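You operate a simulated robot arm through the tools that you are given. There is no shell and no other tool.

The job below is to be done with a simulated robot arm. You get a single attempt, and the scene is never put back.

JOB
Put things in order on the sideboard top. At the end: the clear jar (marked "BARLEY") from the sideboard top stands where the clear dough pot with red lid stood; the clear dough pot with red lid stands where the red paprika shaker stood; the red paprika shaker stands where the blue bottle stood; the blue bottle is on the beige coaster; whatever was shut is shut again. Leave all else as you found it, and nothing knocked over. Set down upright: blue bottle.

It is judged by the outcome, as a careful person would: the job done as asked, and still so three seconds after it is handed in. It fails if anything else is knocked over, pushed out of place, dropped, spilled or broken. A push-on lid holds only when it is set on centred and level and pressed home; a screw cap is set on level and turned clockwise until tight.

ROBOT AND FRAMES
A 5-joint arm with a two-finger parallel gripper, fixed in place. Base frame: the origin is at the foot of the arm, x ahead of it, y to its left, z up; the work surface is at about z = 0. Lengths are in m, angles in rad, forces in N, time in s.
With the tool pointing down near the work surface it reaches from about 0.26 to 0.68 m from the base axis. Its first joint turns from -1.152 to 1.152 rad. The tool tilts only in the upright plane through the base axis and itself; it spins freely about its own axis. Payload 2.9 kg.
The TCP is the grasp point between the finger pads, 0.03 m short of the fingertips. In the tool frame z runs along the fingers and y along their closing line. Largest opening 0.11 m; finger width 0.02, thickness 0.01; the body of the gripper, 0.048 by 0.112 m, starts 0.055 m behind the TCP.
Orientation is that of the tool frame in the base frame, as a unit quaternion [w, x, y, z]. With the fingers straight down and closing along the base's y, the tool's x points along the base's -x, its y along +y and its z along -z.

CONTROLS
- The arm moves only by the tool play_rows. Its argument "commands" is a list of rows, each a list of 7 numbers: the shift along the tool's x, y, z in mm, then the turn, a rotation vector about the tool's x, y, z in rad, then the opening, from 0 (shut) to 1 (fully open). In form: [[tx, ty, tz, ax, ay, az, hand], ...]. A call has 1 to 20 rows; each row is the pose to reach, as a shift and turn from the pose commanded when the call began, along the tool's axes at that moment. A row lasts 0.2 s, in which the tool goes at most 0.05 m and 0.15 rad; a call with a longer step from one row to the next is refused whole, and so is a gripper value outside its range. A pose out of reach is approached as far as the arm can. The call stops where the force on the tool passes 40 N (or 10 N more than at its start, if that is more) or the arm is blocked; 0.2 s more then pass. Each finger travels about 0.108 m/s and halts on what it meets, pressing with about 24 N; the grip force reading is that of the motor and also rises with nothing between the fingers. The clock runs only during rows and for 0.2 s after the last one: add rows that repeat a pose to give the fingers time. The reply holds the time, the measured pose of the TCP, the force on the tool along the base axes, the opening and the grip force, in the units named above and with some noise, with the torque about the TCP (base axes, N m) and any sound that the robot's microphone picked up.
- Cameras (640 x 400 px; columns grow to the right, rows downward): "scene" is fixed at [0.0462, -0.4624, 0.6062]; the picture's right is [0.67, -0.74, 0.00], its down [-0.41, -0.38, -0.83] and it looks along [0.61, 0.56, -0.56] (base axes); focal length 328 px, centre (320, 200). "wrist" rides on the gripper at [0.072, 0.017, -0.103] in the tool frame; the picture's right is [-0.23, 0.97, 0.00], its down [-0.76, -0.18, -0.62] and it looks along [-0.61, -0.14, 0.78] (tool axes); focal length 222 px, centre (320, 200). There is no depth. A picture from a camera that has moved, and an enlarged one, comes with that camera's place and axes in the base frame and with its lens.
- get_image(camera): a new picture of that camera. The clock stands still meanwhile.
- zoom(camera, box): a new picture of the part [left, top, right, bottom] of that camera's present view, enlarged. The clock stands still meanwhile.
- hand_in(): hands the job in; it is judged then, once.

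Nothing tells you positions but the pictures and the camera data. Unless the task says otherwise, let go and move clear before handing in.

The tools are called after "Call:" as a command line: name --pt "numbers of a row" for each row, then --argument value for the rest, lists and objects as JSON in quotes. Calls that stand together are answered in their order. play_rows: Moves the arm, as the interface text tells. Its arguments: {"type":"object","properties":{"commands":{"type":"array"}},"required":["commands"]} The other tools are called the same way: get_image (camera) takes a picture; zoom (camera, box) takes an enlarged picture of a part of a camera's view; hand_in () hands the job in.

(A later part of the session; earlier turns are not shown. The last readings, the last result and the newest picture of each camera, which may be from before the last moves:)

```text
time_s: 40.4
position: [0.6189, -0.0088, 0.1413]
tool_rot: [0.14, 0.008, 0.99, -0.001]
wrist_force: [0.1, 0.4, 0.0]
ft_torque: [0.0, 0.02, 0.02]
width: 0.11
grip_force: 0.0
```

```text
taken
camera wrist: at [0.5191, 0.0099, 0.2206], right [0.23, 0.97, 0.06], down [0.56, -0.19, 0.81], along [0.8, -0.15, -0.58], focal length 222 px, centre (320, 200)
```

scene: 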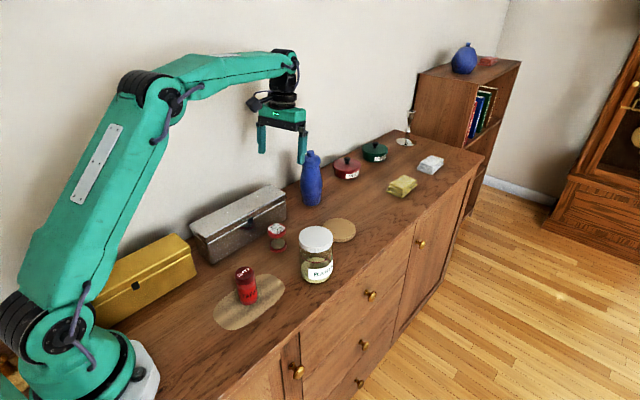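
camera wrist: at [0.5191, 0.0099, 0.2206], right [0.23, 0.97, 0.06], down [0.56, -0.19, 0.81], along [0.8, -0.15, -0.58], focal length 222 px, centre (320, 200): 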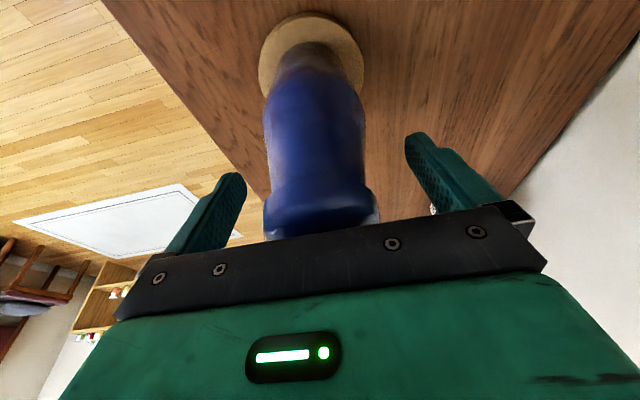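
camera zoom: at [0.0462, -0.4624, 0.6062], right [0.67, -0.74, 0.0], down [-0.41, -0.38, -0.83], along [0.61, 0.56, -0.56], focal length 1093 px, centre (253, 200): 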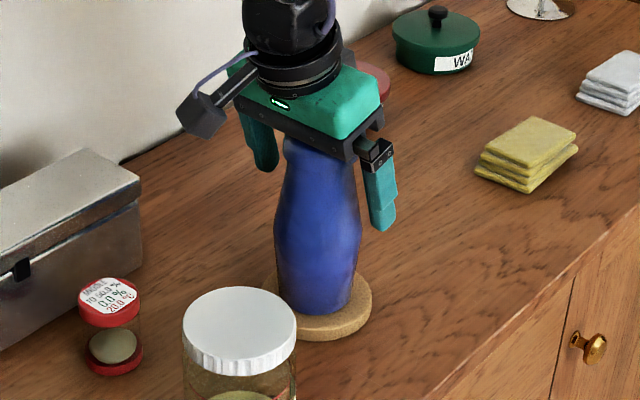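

The bottle stands on the coaster on its own. I'll withdraw along the tool axis and then look at it and at the shaker.

Call:
play_rows --pt "0 0 -10 0 0 0 1" --pt "0 0 -25 0 0 0 1" --pt "0 0 -40 0 0 0 1" --pt "0 0 -60 0 0 0 1" --pt "0 0 -80 0 0 0 1" --pt "0 0 -100 0 0 0 1" --pt "20 0 -105 0 0 0 1" --pt "50 0 -113 0 0 0 1" --pt "80 0 -118 0 0 0 1" --pt "110 0 -124 0 0 0 1"

Call:
get_image --camera "scene"

Call:
get_image --camera "wrist"

```text
time_s: 42.6
position: [0.476, -0.0073, 0.2295]
tool_rot: [0.14, 0.008, 0.99, -0.002]
wrist_force: [0.2, -0.6, -1.2]
ft_torque: [0.02, -0.02, -0.02]
width: 0.1098
grip_force: 0.0
```

```text
taken
```

scene: 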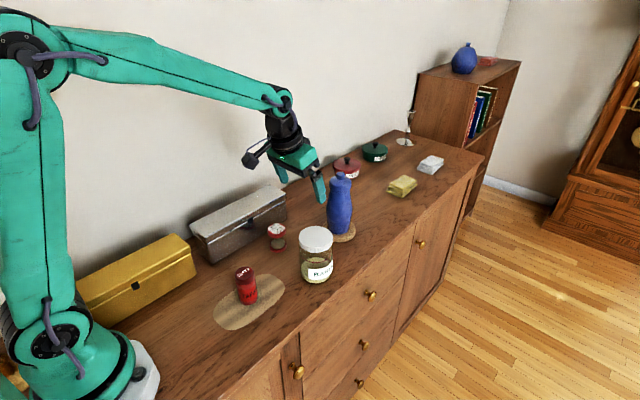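

```text
taken
camera wrist: at [0.3787, 0.0123, 0.3088], right [0.23, 0.97, 0.06], down [0.56, -0.19, 0.81], along [0.8, -0.15, -0.58], focal length 222 px, centre (320, 200)
```

wrist: 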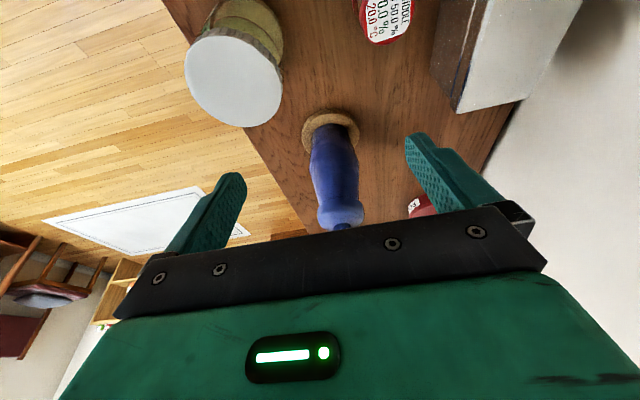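

The bottle is upright on the coaster. Now I'll take a precise look at the shaker and its mat, plus the bottle's old spot.

Call:
zoom --camera "scene" --box '[222, 260, 272, 310]'

Call:
zoom --camera "scene" --box '[310, 165, 370, 250]'

```text
8.00 times, centred on (247, 285) of scene
camera zoom: at [0.0462, -0.4624, 0.6062], right [0.67, -0.74, 0.0], down [-0.41, -0.38, -0.83], along [0.61, 0.56, -0.56], focal length 2623 px, centre (904, -480)
```

zoom: 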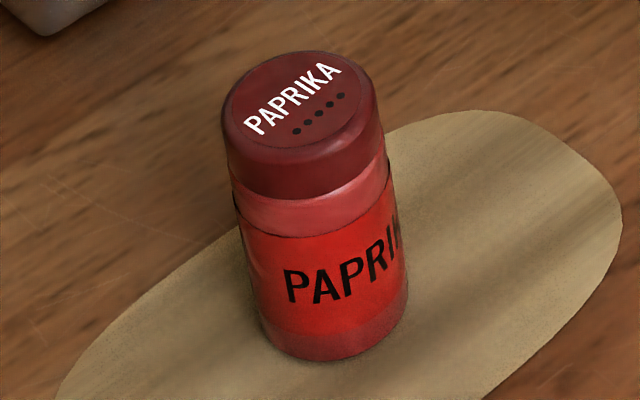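

```text
4.71 times, centred on (340, 208) of scene
camera zoom: at [0.0462, -0.4624, 0.6062], right [0.67, -0.74, 0.0], down [-0.41, -0.38, -0.83], along [0.61, 0.56, -0.56], focal length 1543 px, centre (226, 165)
```

zoom: 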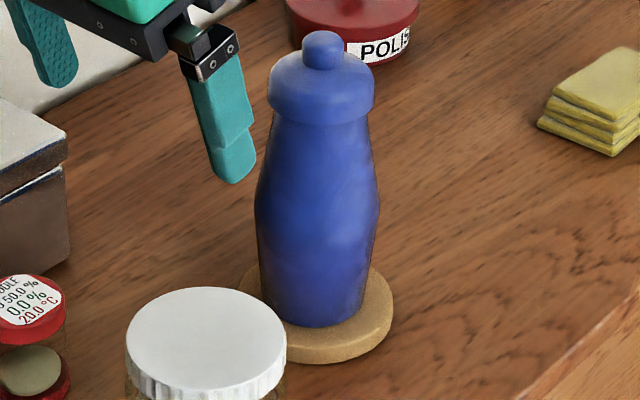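

The bottle sits well on the coaster. Now I'll move back toward the shaker, staying high with the tool tilted 12°, for a closer look with the wrist camera.

Call:
play_rows --pt "26 0 -2.4 0 0.012 0 1" --pt "52 0 -4.8 0 0.024 0 1" --pt "79 0 -7.2 0 0.036 0 1" --pt "105 0 -9.6 0 0.048 0 1" --pt "132 0 -12 0 0.06 0 1" --pt "158 0 -14.4 0 0.0716 0 0.8" --pt "158 0 -14.4 0 0.0716 0 0.7"

Call:
get_image --camera "wrist"

Call:
get_image --camera "scene"

```text
time_s: 44.2
position: [0.3219, -0.0055, 0.199]
tool_rot: [0.104, 0.008, 0.995, -0.001]
wrist_force: [-0.6, -0.2, 0.2]
ft_torque: [0.03, -0.01, -0.03]
width: 0.0769
grip_force: 0.0
```

```text
taken
camera wrist: at [0.2285, 0.014, 0.2858], right [0.24, 0.97, 0.05], down [0.61, -0.19, 0.77], along [0.75, -0.15, -0.64], focal length 222 px, centre (320, 200)
```

wrist: 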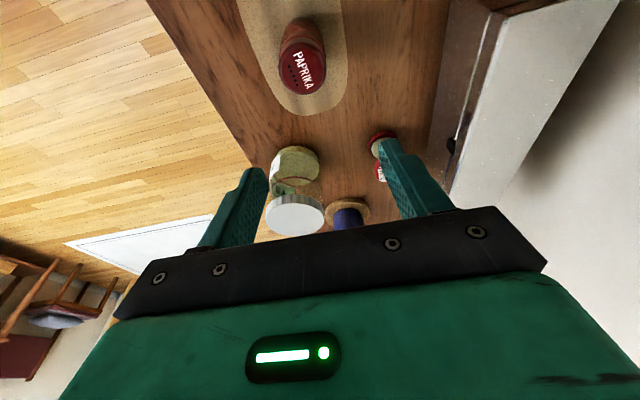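

```text
taken
```

scene: 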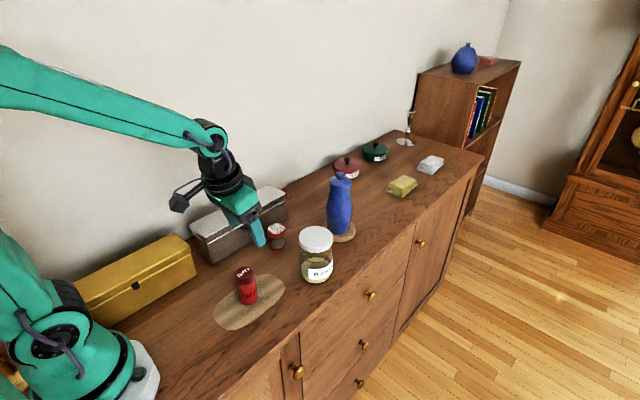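

I'll zoom into the shaker in the wrist view to find its axis precisely.

Call:
zoom --camera "wrist" --box '[255, 0, 355, 130]'

```text
3.08 times, centred on (305, 65) of wrist
camera zoom: at [0.2285, 0.014, 0.2858], right [0.24, 0.97, 0.05], down [0.61, -0.19, 0.77], along [0.75, -0.15, -0.64], focal length 684 px, centre (366, 615)
```

zoom: 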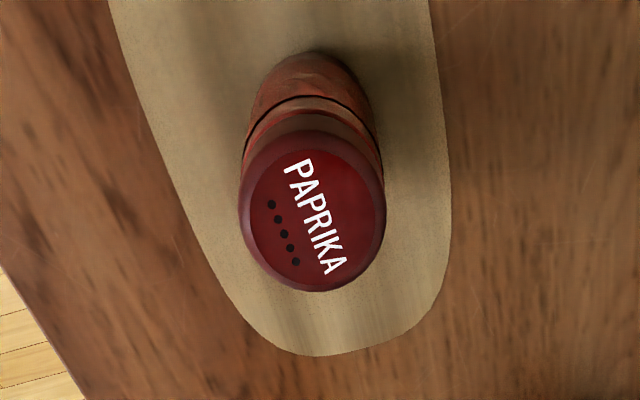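

The shaker axis comes out at about (0.300, -0.009). I'll move to just above it at 12° tilt and check that this close-in pose is reachable.

Call:
play_rows --pt "11 -1.3 18 0.0008 0 0.004 0.7" --pt "22 -2.6 36 0.0016 0 0.008 0.7" --pt "32.7 -3.8 53.5 0.0025 0 0.0118 0.7" --pt "32.7 -3.8 53.5 0.0025 0 0.0118 0.7"

Call:
get_image --camera "wrist"

Call:
zoom --camera "scene" --box '[170, 180, 310, 330]'

```text
time_s: 45.2
position: [0.2999, -0.0074, 0.1405]
tool_rot: [0.105, 0.014, 0.994, -0.001]
wrist_force: [0.3, 0.4, -0.7]
ft_torque: [0.01, 0.02, 0.02]
width: 0.0768
grip_force: 0.0
```

```text
taken
camera wrist: at [0.2079, 0.0122, 0.2265], right [0.25, 0.97, 0.05], down [0.61, -0.2, 0.77], along [0.75, -0.16, -0.64], focal length 222 px, centre (320, 200)
```

wrist: 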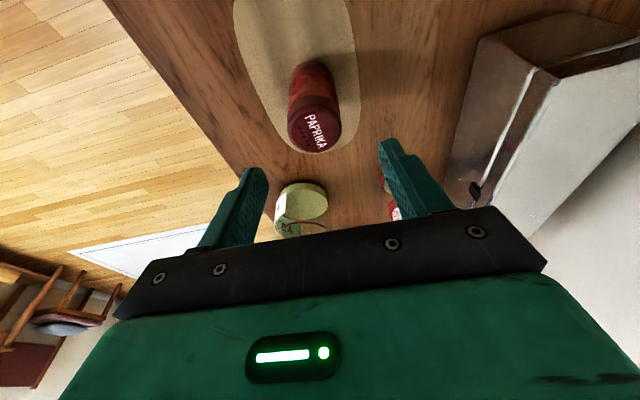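

```text
2.67 times, centred on (240, 255) of scene
camera zoom: at [0.0462, -0.4624, 0.6062], right [0.67, -0.74, 0.0], down [-0.41, -0.38, -0.83], along [0.61, 0.56, -0.56], focal length 874 px, centre (533, 53)
```

zoom: 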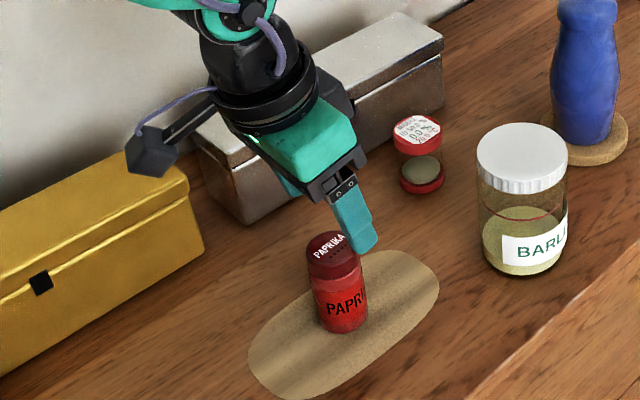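

The close-in pose is reachable and the shaker is centred between the fingers to within about 1 mm. I'll descend vertically to grasp height, around z = 0.048.

Call:
play_rows --pt "2.9 -0.1 15 0 0 0 0.7" --pt "5.7 -0.2 30 0 0 0 0.7" --pt "8.6 -0.3 45 0 0 0 0.7" --pt "11.4 -0.5 60 0 0 0 0.7" --pt "14.3 -0.6 75 0 0 0 0.7" --pt "16 -0.7 84 0 0 0 0.7" --pt "17.3 -0.7 90.9 0 0 0 0.7" --pt "17.3 -0.7 90.9 0 0 0 0.7"

Call:
get_image --camera "wrist"

Call:
zoom --camera "scene" --box '[190, 210, 310, 340]'

```text
time_s: 47.0
position: [0.3025, -0.0078, 0.0478]
tool_rot: [0.105, 0.015, 0.994, -0.002]
wrist_force: [-1.2, 0.8, 0.1]
ft_torque: [0.02, -0.03, 0.01]
width: 0.077
grip_force: 0.1
```

```text
taken
camera wrist: at [0.21, 0.0116, 0.1339], right [0.25, 0.97, 0.05], down [0.61, -0.2, 0.77], along [0.75, -0.16, -0.64], focal length 222 px, centre (320, 200)
```

wrist: 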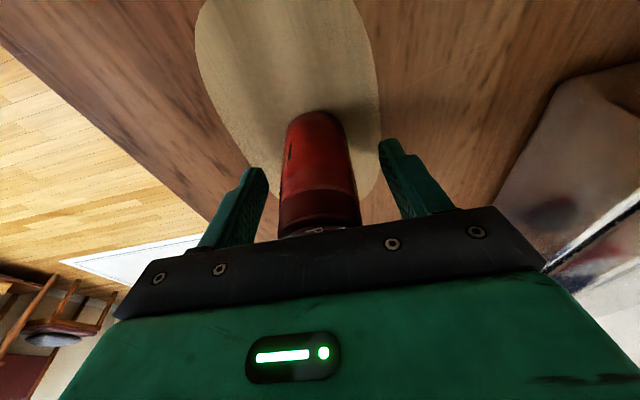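

```text
3.08 times, centred on (250, 275) of scene
camera zoom: at [0.0462, -0.4624, 0.6062], right [0.67, -0.74, 0.0], down [-0.41, -0.38, -0.83], along [0.61, 0.56, -0.56], focal length 1009 px, centre (535, -31)
```

zoom: 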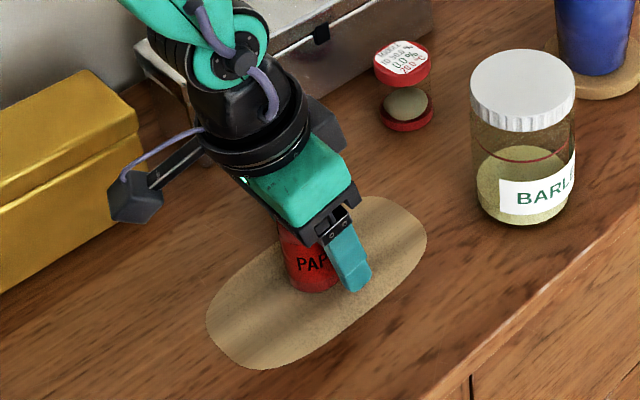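

The fingers straddle the shaker symmetrically. Closing now.

Call:
play_rows --pt "0 0 0 0 0 0 0.55" --pt "0 0 0 0 0 0 0.45" --pt "0 0 0 0 0 0 0.38" --pt "0 0 0 0 0 0 0.3" --pt "0 0 0 0 0 0 0.2" --pt "0 0 0 0 0 0 0.2"

Call:
zoom --camera "scene" --box '[190, 210, 310, 340]'

```text
time_s: 48.4
position: [0.301, -0.0086, 0.0472]
tool_rot: [0.104, 0.014, 0.994, -0.001]
wrist_force: [-0.5, 0.5, 0.3]
ft_torque: [0.0, 0.02, -0.04]
width: 0.0408
grip_force: 23.9
```

```text
3.08 times, centred on (250, 275) of scene
camera zoom: at [0.0462, -0.4624, 0.6062], right [0.67, -0.74, 0.0], down [-0.41, -0.38, -0.83], along [0.61, 0.56, -0.56], focal length 1009 px, centre (535, -31)
```

zoom: 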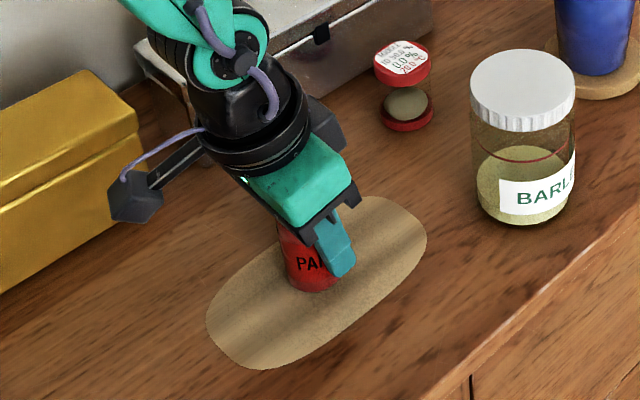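

Firm grip at 41 mm. I'll lift straight up to clear everything.

Call:
play_rows --pt "-1 0 -4.9 0 0 0 0.2" --pt "-3.1 0 -14.7 0 0 0 0.2" --pt "-6.3 0 -29.3 0 0 0 0.2" --pt "-10.4 0 -48.9 0 0 0 0.2" --pt "-15.7 0.1 -73.4 0 0 0 0.2" --pt "-20.9 0.1 -97.8 0 0 0 0.2" --pt "-26.1 0.1 -122.3 0 0 0 0.2" --pt "-31.3 0.1 -146.7 0 0 0 0.2" --pt "-31.3 0.1 -146.7 0 0 0 0.2"

Call:
get_image --camera "scene"

Call:
get_image --camera "wrist"

```text
time_s: 50.4
position: [0.3024, -0.0081, 0.2004]
tool_rot: [0.105, 0.015, 0.994, -0.001]
wrist_force: [0.5, 0.3, -1.5]
ft_torque: [0.01, 0.02, 0.02]
width: 0.0409
grip_force: 23.9
```

```text
taken
```

scene: 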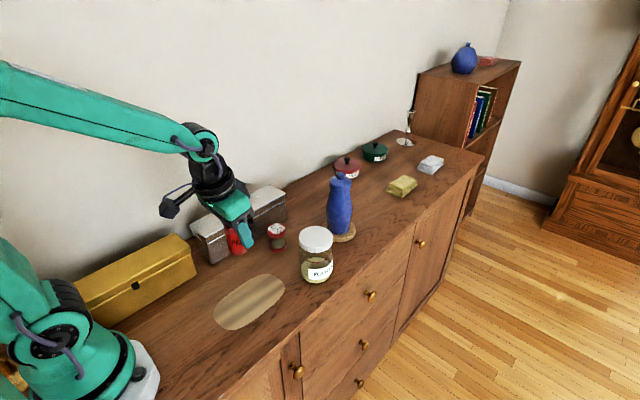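

```text
taken
camera wrist: at [0.2101, 0.0121, 0.2853], right [0.25, 0.97, 0.05], down [0.61, -0.2, 0.77], along [0.75, -0.16, -0.64], focal length 222 px, centre (320, 200)
```

wrist: 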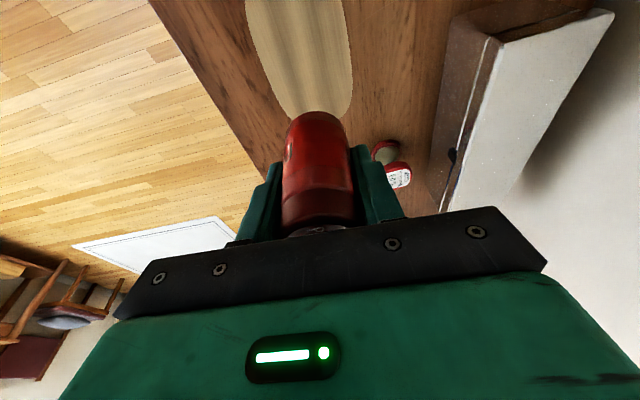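

The shaker is held securely. I'll swing to the bottle's old bearing at a short radius, keeping above the box and clear of the bottle.

Call:
play_rows --pt "-14.2 10.2 3.0 -0.0066 0 -0.0308 0.2" --pt "-28 21.2 6 -0.0132 0.0001 -0.0616 0.2" --pt "-41.5 33.2 8.9 -0.0197 0.0001 -0.0924 0.2" --pt "-54.5 46.1 11.7 -0.0263 0.0001 -0.1232 0.2" --pt "-66.9 59.7 14.4 -0.0329 0.0002 -0.1539 0.2" --pt "-78.9 74.4 16.9 -0.0395 0.0002 -0.1847 0.2" --pt "-90.4 89.8 19.4 -0.046 0.0003 -0.2155 0.2" --pt "-101.3 106.1 21.8 -0.0526 0.0003 -0.2463 0.2" --pt "-101.3 106.1 21.8 -0.0526 0.0003 -0.2463 0.2"

```text
time_s: 52.4
position: [0.4106, 0.0951, 0.1972]
tool_rot: [0.104, -0.111, 0.988, 0.012]
wrist_force: [-0.8, 0.6, -1.7]
ft_torque: [0.0, 0.0, 0.02]
width: 0.0408
grip_force: 23.7
```

Now extend out radially over the box end, lowering gradually toward the bottle's old spot.

Call:
play_rows --pt "-24.1 0 6 0 0 0 0.2" --pt "-48.2 0 12 0 0 0 0.2" --pt "-72.3 0 18 0 0 0 0.2" --pt "-96.4 0 24 0 0 0 0.2" --pt "-120.4 0 30 0 0 0 0.2" --pt "-144.5 0 36 0 0 0 0.2" --pt "-168.6 0 42 0 0 0 0.2" --pt "-192.7 0 48.1 0 0 0 0.2" --pt "-208 0.2 72 0 0 0 0.2" --pt "-223.5 0.3 95.6 0 0 0 0.2" --pt "-241 0.4 120 0 0 0 0.2" --pt "-258.5 0.5 143.9 0 0 0 0.2" --pt "-258.5 0.5 143.9 0 0 0 0.2"

Call:
get_image --camera "scene"

Call:
zoom --camera "scene" --box '[260, 120, 370, 230]'

Call:
get_image --camera "wrist"

```text
time_s: 55.2
position: [0.6852, 0.1572, 0.1105]
tool_rot: [0.104, -0.111, 0.988, 0.012]
wrist_force: [0.3, 0.3, -1.7]
ft_torque: [-0.01, 0.01, 0.01]
width: 0.041
grip_force: 23.8
```

```text
taken
```

scene: 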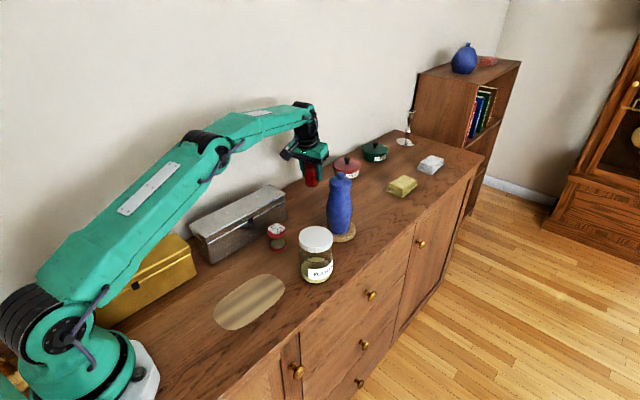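

```text
3.64 times, centred on (315, 175) of scene
camera zoom: at [0.0462, -0.4624, 0.6062], right [0.67, -0.74, 0.0], down [-0.41, -0.38, -0.83], along [0.61, 0.56, -0.56], focal length 1192 px, centre (338, 291)
```

zoom: 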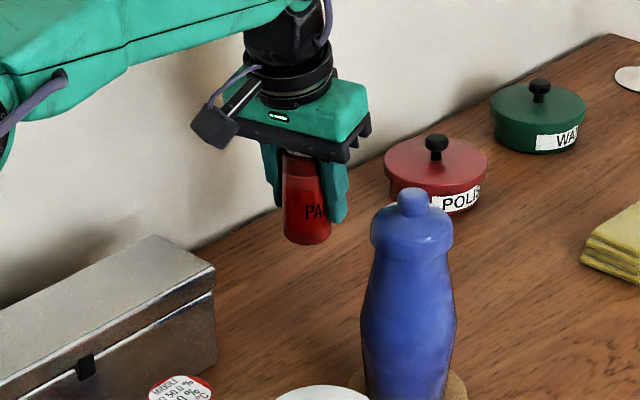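

```text
taken
camera wrist: at [0.5909, 0.1545, 0.1967], right [0.0, 1.0, 0.05], down [0.64, -0.04, 0.77], along [0.77, 0.03, -0.64], focal length 222 px, centre (320, 200)
```

wrist: 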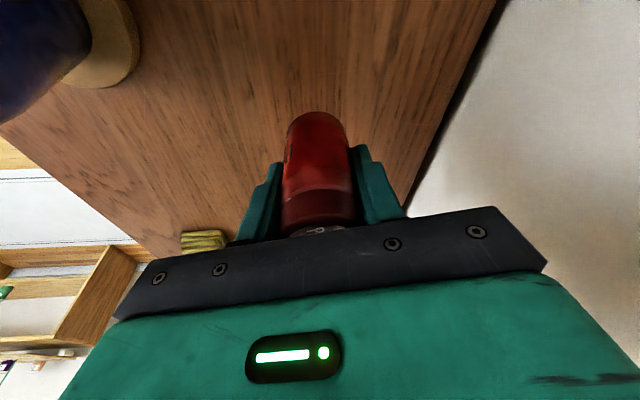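

The shaker is above the bottle's old spot. I'll correct about 1.5 mm sideways and lower it.

Call:
play_rows --pt "2.1 0.5 9.8 0 0 0 0.2" --pt "4.2 1 19.6 0 0 0 0.2" --pt "6.2 1.5 29.3 0 0 0 0.2" --pt "8.3 1.5 39.1 0 0 0 0.2" --pt "10 1.5 47 0 0 0 0.2" --pt "11.4 1.5 53.8 0 0 0 0.2" --pt "11.4 1.5 53.8 0 0 0 0.2"

Call:
zoom --camera "scene" --box '[270, 140, 360, 230]'

```text
time_s: 56.8
position: [0.6849, 0.1584, 0.0548]
tool_rot: [0.104, -0.111, 0.988, 0.012]
wrist_force: [-0.4, 0.4, -0.5]
ft_torque: [0.0, -0.01, 0.0]
width: 0.0409
grip_force: 24.4
```

```text
4.44 times, centred on (315, 185) of scene
camera zoom: at [0.0462, -0.4624, 0.6062], right [0.67, -0.74, 0.0], down [-0.41, -0.38, -0.83], along [0.61, 0.56, -0.56], focal length 1457 px, centre (342, 267)
```

zoom: 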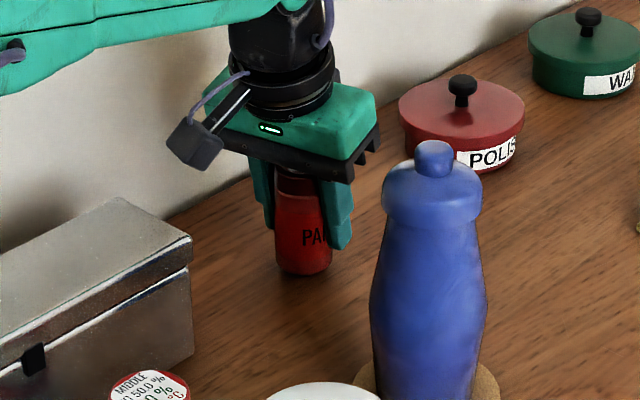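

Almost down. Continuing in small steps to feel contact.

Call:
play_rows --pt "0.6 0 2.9 0 0 0 0.2" --pt "1.2 0 5.9 0 0 0 0.2" --pt "1.2 0 5.9 0 0 0 0.2"

Call:
play_rows --pt "0.2 0 1 0 0 0 0.2" --pt "0.4 0 2 0 0 0 0.2" --pt "0.4 0 2 0 0 0 0.2"

```text
time_s: 57.6
position: [0.6853, 0.1595, 0.0497]
tool_rot: [0.104, -0.111, 0.988, 0.012]
wrist_force: [-0.2, 0.2, -1.8]
ft_torque: [0.0, -0.01, 0.04]
width: 0.0411
grip_force: 23.9
```

```text
time_s: 58.4
position: [0.6849, 0.1586, 0.047]
tool_rot: [0.104, -0.111, 0.988, 0.013]
wrist_force: [-1.2, -1.2, -1.5]
ft_torque: [0.04, -0.03, -0.01]
width: 0.0405
grip_force: 24.0
```

Call:
play_rows --pt "0.2 0 1 0 0 0 0.2" --pt "0.2 0 1 0 0 0 0.2"

```text
time_s: 59.0
position: [0.6857, 0.1592, 0.0469]
tool_rot: [0.105, -0.111, 0.988, 0.012]
wrist_force: [-3.2, -1.8, 6.0]
ft_torque: [-0.1, 0.15, 0.01]
width: 0.0409
grip_force: 23.9
```

Contact at z ≈ 0.047 with a light 6 N. Releasing gently.

Call:
play_rows --pt "0 0 0 0 0 0 0.39" --pt "0 0 0 0 0 0 0.45" --pt "0 0 0 0 0 0 0.55" --pt "0 0 0 0 0 0 0.65" --pt "0 0 0 0 0 0 0.7" --pt "0 0 0 0 0 0 0.7"

Call:
zoom --camera "scene" --box '[270, 140, 360, 230]'

Call:
get_image --camera "wrist"

```text
time_s: 60.4
position: [0.6839, 0.1583, 0.047]
tool_rot: [0.104, -0.111, 0.988, 0.013]
wrist_force: [0.0, 0.4, -1.3]
ft_torque: [-0.01, 0.0, 0.01]
width: 0.0769
grip_force: 0.1
```

```text
4.44 times, centred on (315, 185) of scene
camera zoom: at [0.0462, -0.4624, 0.6062], right [0.67, -0.74, 0.0], down [-0.41, -0.38, -0.83], along [0.61, 0.56, -0.56], focal length 1457 px, centre (342, 267)
```

zoom: 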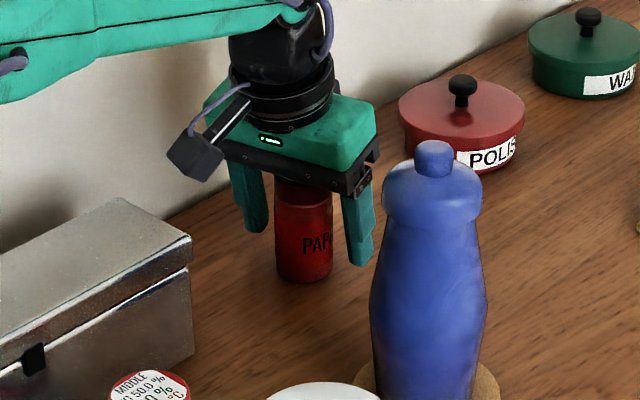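

```text
taken
camera wrist: at [0.5905, 0.1557, 0.133], right [0.0, 1.0, 0.05], down [0.64, -0.04, 0.77], along [0.77, 0.03, -0.64], focal length 222 px, centre (320, 200)
```

wrist: 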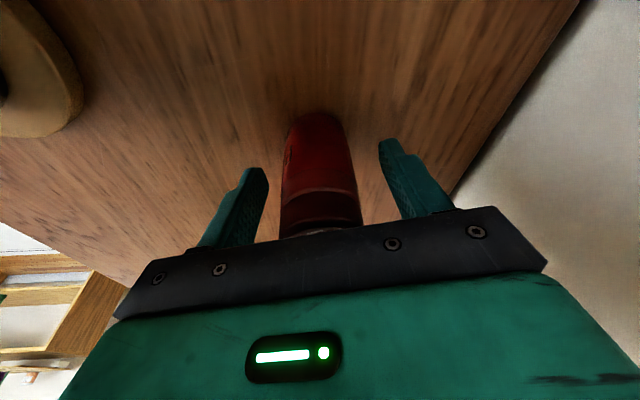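

The shaker stands upright on its own. I'll withdraw along the tool axis and back toward the dough pot.

Call:
play_rows --pt "0 0 -10 0 0 0 0.7" --pt "0 0 -25 0 0 0 0.7" --pt "0 0 -45 0 0 0 0.7" --pt "0 0 -70 0 0 0 0.7" --pt "0 0 -100 0 0 0 0.7" --pt "15 0 -120 0 0 0 0.7" --pt "40 0 -140 0 0 0 0.7" --pt "70 0 -155 0 0 0 0.7" --pt "100 0 -165 0 0 0 0.7" --pt "130 0 -172 0 0 0 0.7" --pt "160 0 -178 0 0 0 0.7" --pt "190 0 -184 0 0 0 0.7"

Call:
get_image --camera "scene"

Call:
get_image --camera "wrist"

Call:
zoom --camera "scene" --box '[285, 150, 345, 220]'

```text
time_s: 63.0
position: [0.4655, 0.1089, 0.1861]
tool_rot: [0.104, -0.11, 0.988, 0.012]
wrist_force: [0.1, 0.0, 0.1]
ft_torque: [-0.03, -0.01, 0.0]
width: 0.0768
grip_force: 0.1
```

```text
taken
```

scene: 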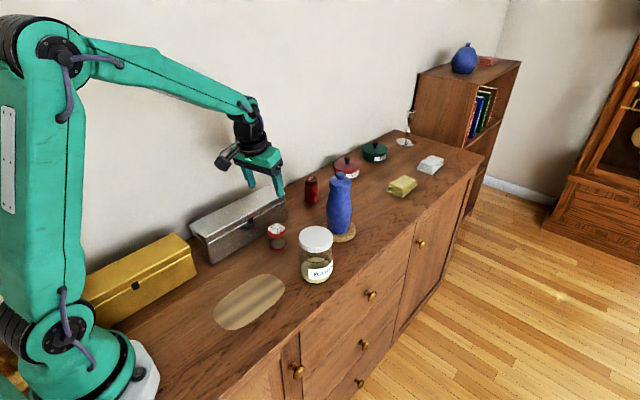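

```text
taken
camera wrist: at [0.3712, 0.1057, 0.2731], right [0.0, 1.0, 0.05], down [0.64, -0.04, 0.77], along [0.77, 0.03, -0.64], focal length 222 px, centre (320, 200)
```

wrist: 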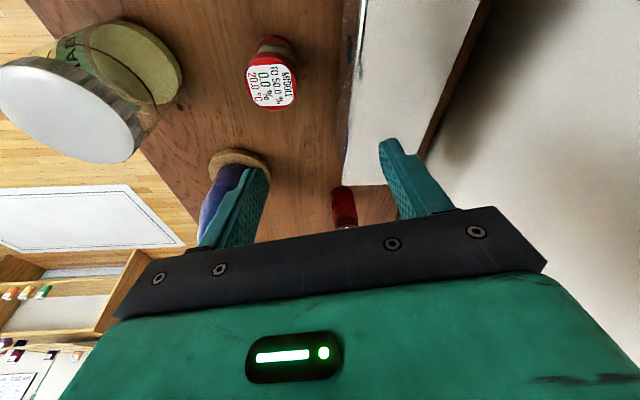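

```text
5.71 times, centred on (315, 185) of scene
camera zoom: at [0.0462, -0.4624, 0.6062], right [0.67, -0.74, 0.0], down [-0.41, -0.38, -0.83], along [0.61, 0.56, -0.56], focal length 1874 px, centre (349, 286)
```

zoom: 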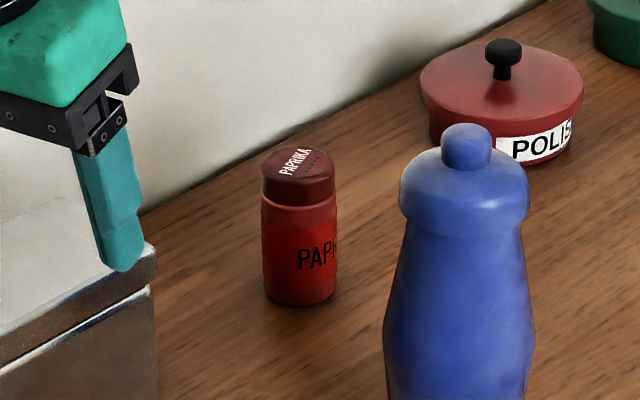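

The shaker stands upright at the bottle's old place. Next is the dough pot: I'll set the tool vertical above it, then spin 90° so the fingers close along x and stay away from the metal box.

Call:
play_rows --pt "0 0 0 0 0.1 0 0.7" --pt "0 0 0 0 0.2094 0 0.7" --pt "2.5 -8.6 -0.6 0 0.2094 0 0.7" --pt "5 -17.2 -1.1 0 0.2094 0 0.7" --pt "7.6 -25.9 -1.7 0 0.2094 0 0.7" --pt "10.1 -34.5 -2.2 0 0.2094 0 0.7" --pt "10.1 -34.5 -2.2 0 0.2094 0 0.7"

Call:
play_rows --pt "0 0 0 0 0 -0.14 0.7" --pt "0 0 0 0 0 -0.28 0.7" --pt "0 0 0 0 0 -0.42 0.7" --pt "0 0 0 0 0 -0.56 0.7" --pt "0 0 0 0 0 -0.7 0.7" --pt "0 0 0 0 0 -0.84 0.7" --pt "0 0 0 0 0 -0.98 0.7" --pt "0 0 0 0 0 -1.12 0.7" --pt "0 0 0 0 0 -1.26 0.7" --pt "0 0 0 0 0 -1.344 0.7" --pt "0 0 0 0 0 -1.344 0.7"

Call:
get_image --camera "wrist"

Call:
zoom --camera "scene" --box '[220, 150, 340, 290]'

```text
time_s: 64.6
position: [0.4632, 0.0731, 0.1874]
tool_rot: [0.0, -0.111, 0.994, 0.0]
wrist_force: [0.3, 0.8, 0.4]
ft_torque: [-0.03, 0.03, 0.01]
width: 0.0771
grip_force: 0.0
```

```text
time_s: 67.0
position: [0.4634, 0.0733, 0.188]
tool_rot: [0.0, -0.706, 0.708, -0.001]
wrist_force: [0.2, 0.4, 0.8]
ft_torque: [0.01, -0.03, -0.02]
width: 0.0771
grip_force: 0.1
```

```text
taken
camera wrist: at [0.4466, 0.0015, 0.2907], right [-0.97, 0.23, 0.0], down [0.18, 0.76, 0.62], along [0.14, 0.61, -0.78], focal length 222 px, centre (320, 200)
```

wrist: 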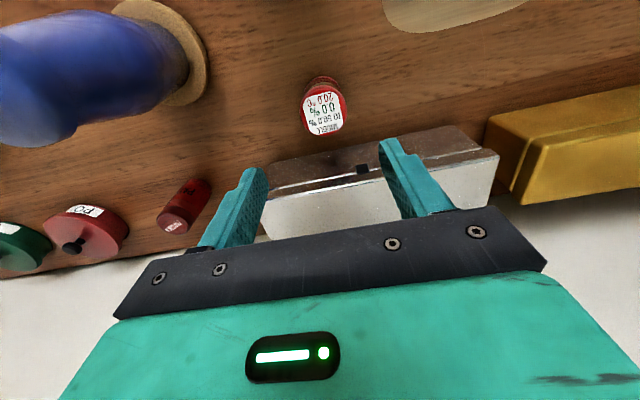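

```text
2.86 times, centred on (280, 220) of scene
camera zoom: at [0.0462, -0.4624, 0.6062], right [0.67, -0.74, 0.0], down [-0.41, -0.38, -0.83], along [0.61, 0.56, -0.56], focal length 937 px, centre (434, 143)
```

zoom: 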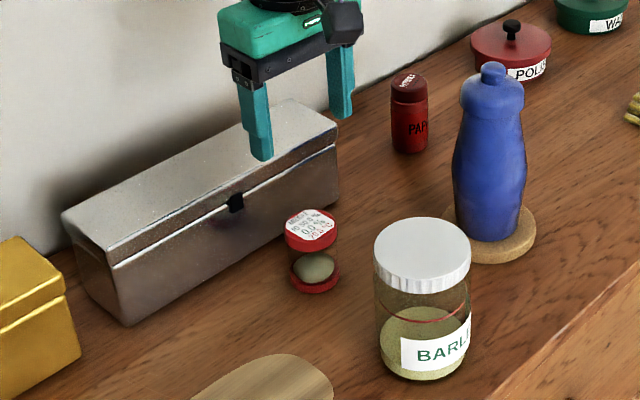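

The shaker, bottle and jar are all fine. I'll zoom on the dough pot from the wrist to centre the fingers.

Call:
zoom --camera "wrist" --box '[280, 60, 370, 150]'

Call:
zoom --camera "scene" --box '[260, 215, 300, 260]'

```text
4.44 times, centred on (325, 105) of wrist
camera zoom: at [0.4466, 0.0015, 0.2907], right [-0.97, 0.23, 0.0], down [0.18, 0.76, 0.62], along [0.14, 0.61, -0.78], focal length 987 px, centre (298, 622)
```

zoom: 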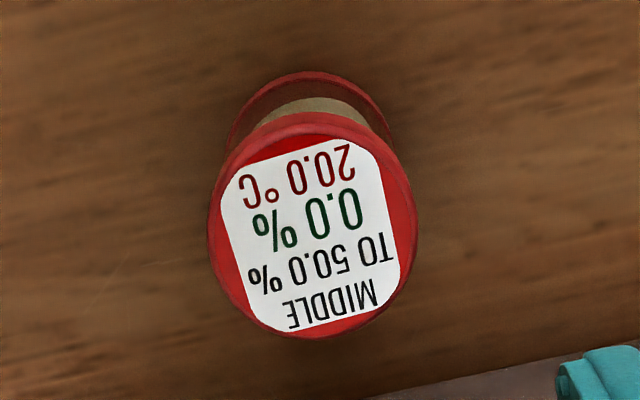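

```text
8.89 times, centred on (280, 238) of scene
camera zoom: at [0.0462, -0.4624, 0.6062], right [0.67, -0.74, 0.0], down [-0.41, -0.38, -0.83], along [0.61, 0.56, -0.56], focal length 2915 px, centre (676, -133)
```

zoom: 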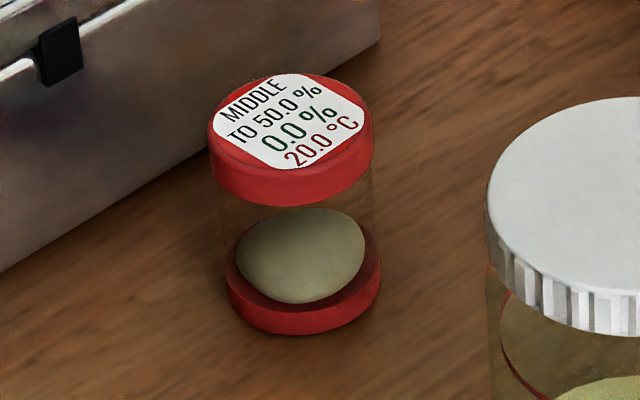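

The two cameras disagree by about 5 mm in x (0.458 vs 0.463). I'll go down to just above the lid with an intermediate value and compare against the fingers directly.

Call:
play_rows --pt "0.1 1 20 0 0 0 0.7" --pt "0.3 2 40 0 0 0 0.7" --pt "0.4 3 60 0 0 0 0.7" --pt "0.5 3.9 82 0 0 0 0.7" --pt "0.5 3.9 82 0 0 0 0.7"

Call:
get_image --camera "wrist"

Call:
zoom --camera "scene" --box '[235, 170, 325, 270]'

```text
time_s: 68.2
position: [0.4599, 0.0738, 0.1051]
tool_rot: [0.0, -0.706, 0.709, 0.0]
wrist_force: [-1.0, -0.6, 0.4]
ft_torque: [0.0, -0.01, 0.01]
width: 0.0767
grip_force: 0.0
```

```text
taken
camera wrist: at [0.4424, 0.0016, 0.2083], right [-0.97, 0.23, 0.0], down [0.18, 0.76, 0.62], along [0.14, 0.61, -0.78], focal length 222 px, centre (320, 200)
```

wrist: 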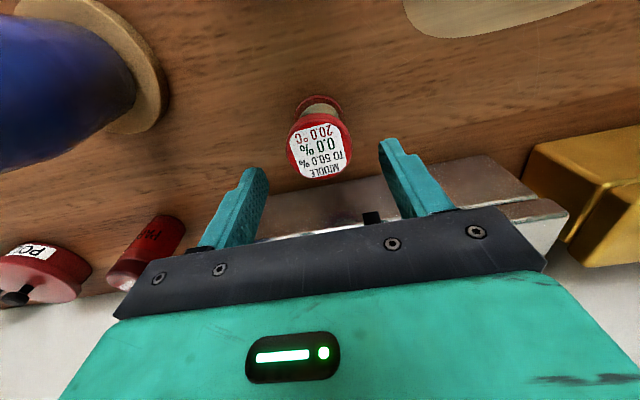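

```text
4.00 times, centred on (280, 220) of scene
camera zoom: at [0.0462, -0.4624, 0.6062], right [0.67, -0.74, 0.0], down [-0.41, -0.38, -0.83], along [0.61, 0.56, -0.56], focal length 1312 px, centre (480, 120)
```

zoom: 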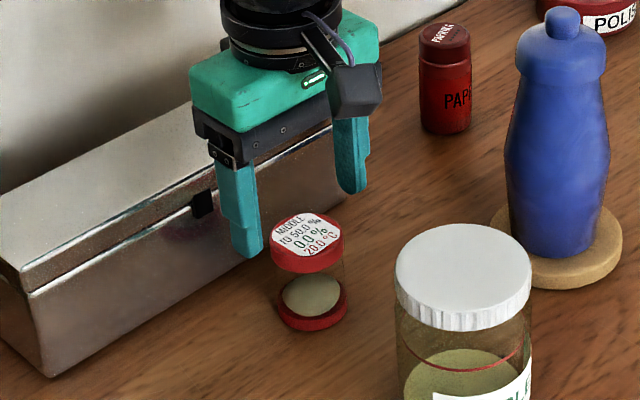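

The pot is within about 1–2 mm of centre in the closing direction. I'll shift 2.5 mm in y and descend so the fingers cover both the red base ring and the lid ring.

Call:
play_rows --pt "1.2 0 12 0 0 0 0.7" --pt "2.5 0 24 0 0 0 0.7" --pt "2.5 0 36 0 0 0 0.7" --pt "2.5 0 48 0 0 0 0.7" --pt "2.5 0 58 0 0 0 0.7" --pt "2.5 0 64 0 0 0 0.7" --pt "2.5 0 68 0 0 0 0.7" --pt "2.5 0 68 0 0 0 0.7"

Call:
get_image --camera "wrist"

Call:
zoom --camera "scene" --box '[235, 180, 325, 270]'

```text
time_s: 70.0
position: [0.4602, 0.0706, 0.037]
tool_rot: [0.0, -0.706, 0.708, 0.0]
wrist_force: [0.2, 1.0, -0.5]
ft_torque: [-0.01, -0.04, -0.01]
width: 0.077
grip_force: 0.2
```

```text
taken
camera wrist: at [0.4423, -0.0014, 0.1408], right [-0.97, 0.23, 0.0], down [0.18, 0.76, 0.62], along [0.14, 0.61, -0.78], focal length 222 px, centre (320, 200)
```

wrist: 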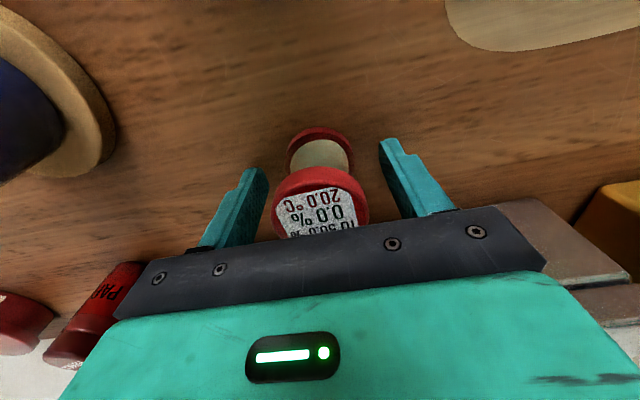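

```text
4.44 times, centred on (280, 225) of scene
camera zoom: at [0.0462, -0.4624, 0.6062], right [0.67, -0.74, 0.0], down [-0.41, -0.38, -0.83], along [0.61, 0.56, -0.56], focal length 1457 px, centre (498, 89)
```

zoom: 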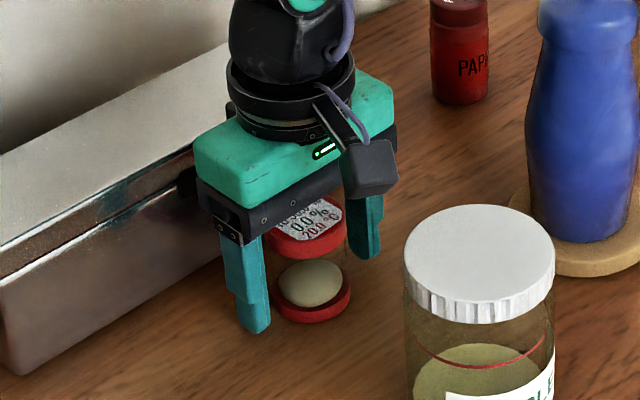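

The fingers straddle the pot evenly. Closing slowly.

Call:
play_rows --pt "0 0 0 0 0 0 0.6" --pt "0 0 0 0 0 0 0.5" --pt "0 0 0 0 0 0 0.45" --pt "0 0 0 0 0 0 0.42" --pt "0 0 0 0 0 0 0.38" --pt "0 0 0 0 0 0 0.34" --pt "0 0 0 0 0 0 0.34"

Call:
zoom --camera "scene" --box '[235, 180, 325, 270]'

Call:
zoom --camera "wrist" --box '[240, 100, 410, 250]'

```text
time_s: 71.6
position: [0.4606, 0.0699, 0.0368]
tool_rot: [0.0, -0.706, 0.709, 0.0]
wrist_force: [0.6, -0.5, -0.3]
ft_torque: [0.01, 0.0, -0.01]
width: 0.0473
grip_force: 24.0
```

```text
4.44 times, centred on (280, 225) of scene
camera zoom: at [0.0462, -0.4624, 0.6062], right [0.67, -0.74, 0.0], down [-0.41, -0.38, -0.83], along [0.61, 0.56, -0.56], focal length 1457 px, centre (498, 89)
```

zoom: 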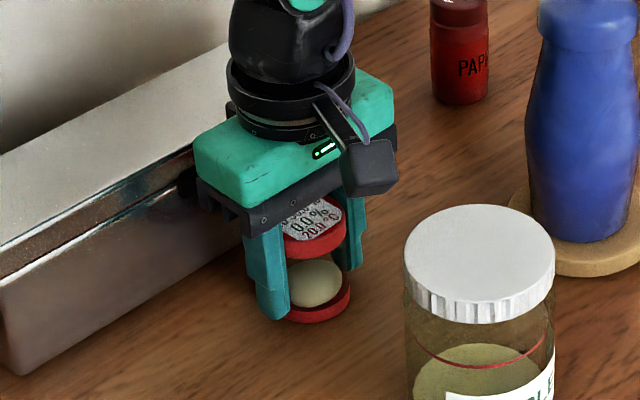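

```text
2.67 times, centred on (325, 175) of wrist
camera zoom: at [0.4424, -0.0014, 0.141], right [-0.97, 0.23, 0.0], down [0.18, 0.76, 0.62], along [0.14, 0.61, -0.78], focal length 592 px, centre (307, 267)
```

zoom: 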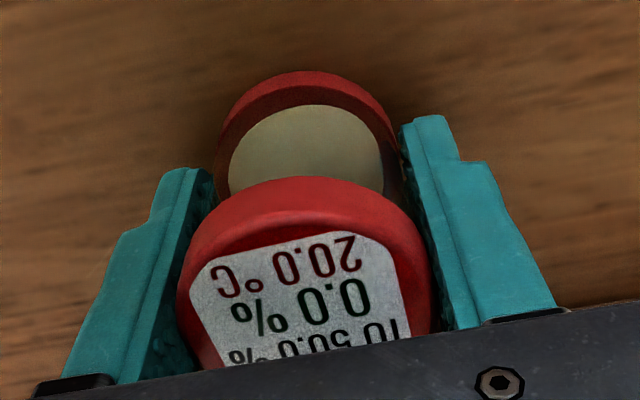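

The rings are gripped at 47 mm with the lid intact and readings unchanged. Lifting straight up.

Call:
play_rows --pt "0 0 -4 0 0 0 0.34" --pt "0 0 -12 0 0 0 0.34" --pt "0 0 -25 0 0 0 0.34" --pt "0 0 -45 0 0 0 0.34" --pt "0 0 -70 0 0 0 0.34" --pt "0 0 -95 0 0 0 0.34" --pt "0 0 -115 0 0 0 0.34" --pt "0 0 -115 0 0 0 0.34"

Call:
zoom --camera "scene" --box '[215, 140, 335, 270]'

Call:
get_image --camera "wrist"

```text
time_s: 73.4
position: [0.4592, 0.0708, 0.1528]
tool_rot: [0.0, -0.706, 0.708, 0.0]
wrist_force: [0.5, 0.6, -1.2]
ft_torque: [0.0, 0.01, -0.02]
width: 0.0473
grip_force: 24.1
```

```text
3.08 times, centred on (275, 205) of scene
camera zoom: at [0.0462, -0.4624, 0.6062], right [0.67, -0.74, 0.0], down [-0.41, -0.38, -0.83], along [0.61, 0.56, -0.56], focal length 1009 px, centre (458, 185)
```

zoom: 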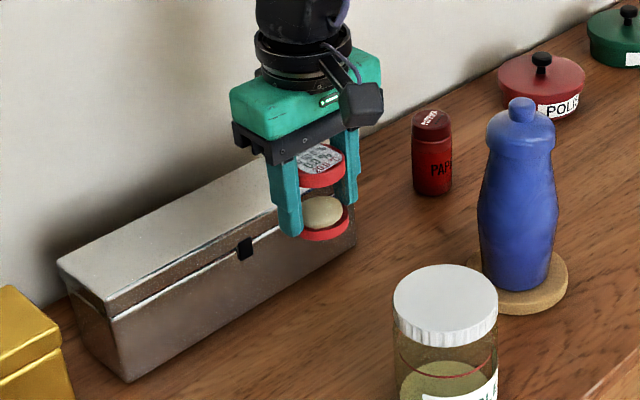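

```text
taken
camera wrist: at [0.4426, -0.0016, 0.256], right [-0.97, 0.23, 0.0], down [0.18, 0.76, 0.62], along [0.14, 0.61, -0.78], focal length 222 px, centre (320, 200)
```

wrist: 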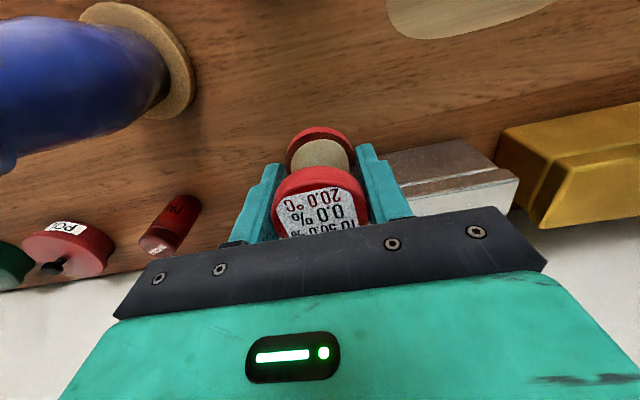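

The pot is held level. Moving it over to the shaker's old spot on the oval mat.

Call:
play_rows --pt "9.9 19.6 0 0 0 0 0.34" --pt "19.8 39.2 0 0 0 0 0.34" --pt "29.7 58.9 0 0 0 0 0.34" --pt "39.6 78.5 0 0 0 0 0.34" --pt "49.5 98.1 0 0 0 0 0.34" --pt "59.4 117.7 0 0 0 0 0.34" --pt "69.3 137.4 0 0 0 0 0.34" --pt "79.2 157 0 0 0 0 0.34" --pt "79.2 157 0 0 0 0 0.34"

Call:
get_image --camera "wrist"

Call:
zoom --camera "scene" --box '[180, 190, 320, 340]'

```text
time_s: 75.4
position: [0.3028, -0.0073, 0.1526]
tool_rot: [0.0, -0.706, 0.708, 0.0]
wrist_force: [0.1, 0.7, -1.2]
ft_torque: [0.02, 0.0, -0.04]
width: 0.0471
grip_force: 24.1
```

```text
taken
camera wrist: at [0.2851, -0.0797, 0.256], right [-0.97, 0.23, 0.0], down [0.18, 0.76, 0.62], along [0.14, 0.61, -0.78], focal length 222 px, centre (320, 200)
```

wrist: 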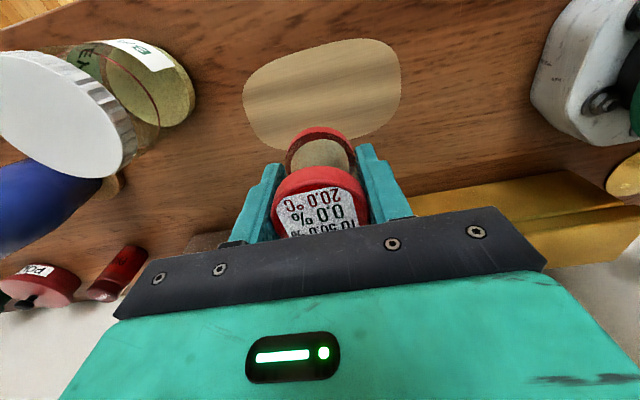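

```text
2.67 times, centred on (250, 265) of scene
camera zoom: at [0.0462, -0.4624, 0.6062], right [0.67, -0.74, 0.0], down [-0.41, -0.38, -0.83], along [0.61, 0.56, -0.56], focal length 874 px, centre (507, 27)
```

zoom: 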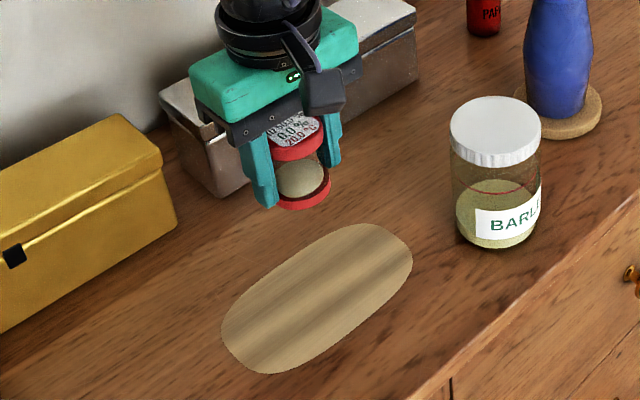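

Alignment matches the shaker's original base pixel. Lowering.

Call:
play_rows --pt "0.8 0 20 0 0 0 0.34" --pt "0.8 0 40 0 0 0 0.34" --pt "0.8 0 60 0 0 0 0.34" --pt "0.8 0 78 0 0 0 0.34" --pt "0.8 0 92 0 0 0 0.34" --pt "0.8 0 103 0 0 0 0.34" --pt "0.8 0 110 0 0 0 0.34" --pt "0.8 0 110 0 0 0 0.34"

Call:
zoom --camera "scene" --box '[200, 230, 300, 340]'

```text
time_s: 77.2
position: [0.3034, -0.0086, 0.0428]
tool_rot: [0.0, -0.706, 0.708, 0.0]
wrist_force: [0.2, 0.1, -1.9]
ft_torque: [-0.01, 0.0, 0.0]
width: 0.0472
grip_force: 24.2
```

```text
3.64 times, centred on (250, 285) of scene
camera zoom: at [0.0462, -0.4624, 0.6062], right [0.67, -0.74, 0.0], down [-0.41, -0.38, -0.83], along [0.61, 0.56, -0.56], focal length 1192 px, centre (574, -109)
```

zoom: 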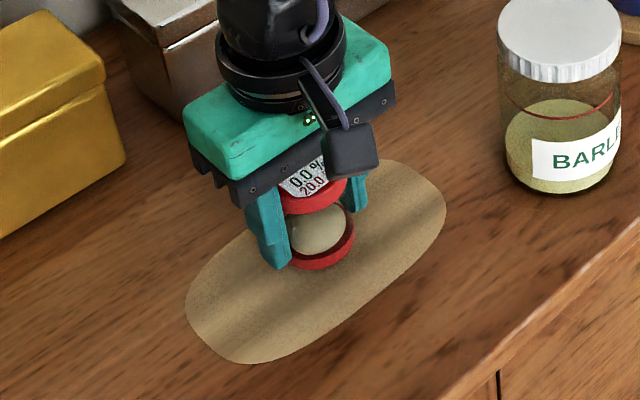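

Call:
play_rows --pt "0 0 1.5 0 0 0 0.34" --pt "0 0 3 0 0 0 0.34" --pt "0 0 3 0 0 0 0.34"

Call:
play_rows --pt "0 0 1 0 0 0 0.34" --pt "0 0 1 0 0 0 0.34"

```text
time_s: 78.0
position: [0.3022, -0.0079, 0.0393]
tool_rot: [0.0, -0.706, 0.708, 0.0]
wrist_force: [-0.8, -0.1, -1.9]
ft_torque: [0.02, -0.01, -0.04]
width: 0.0469
grip_force: 23.6
```

```text
time_s: 78.6
position: [0.3028, -0.0086, 0.0379]
tool_rot: [0.001, -0.706, 0.708, 0.0]
wrist_force: [0.0, -0.1, -0.7]
ft_torque: [0.01, -0.01, 0.01]
width: 0.0471
grip_force: 23.8
```

Feeling for contact, about 1 mm at a time.

Call:
play_rows --pt "0 0 1 0 0 0 0.34" --pt "0 0 1 0 0 0 0.34"

```text
time_s: 79.2
position: [0.3019, -0.0093, 0.0376]
tool_rot: [-0.001, -0.706, 0.708, 0.0]
wrist_force: [-0.5, -0.7, 0.1]
ft_torque: [0.02, 0.06, 0.03]
width: 0.0472
grip_force: 24.2
```

Call:
play_rows --pt "0 0 1 0 0 0 0.34" --pt "0 0 1 0 0 0 0.34"

```text
time_s: 79.8
position: [0.3039, -0.0084, 0.0375]
tool_rot: [0.001, -0.706, 0.708, 0.0]
wrist_force: [-4.2, 0.6, 20.2]
ft_torque: [-0.01, 0.04, -0.04]
width: 0.0473
grip_force: 24.4
```

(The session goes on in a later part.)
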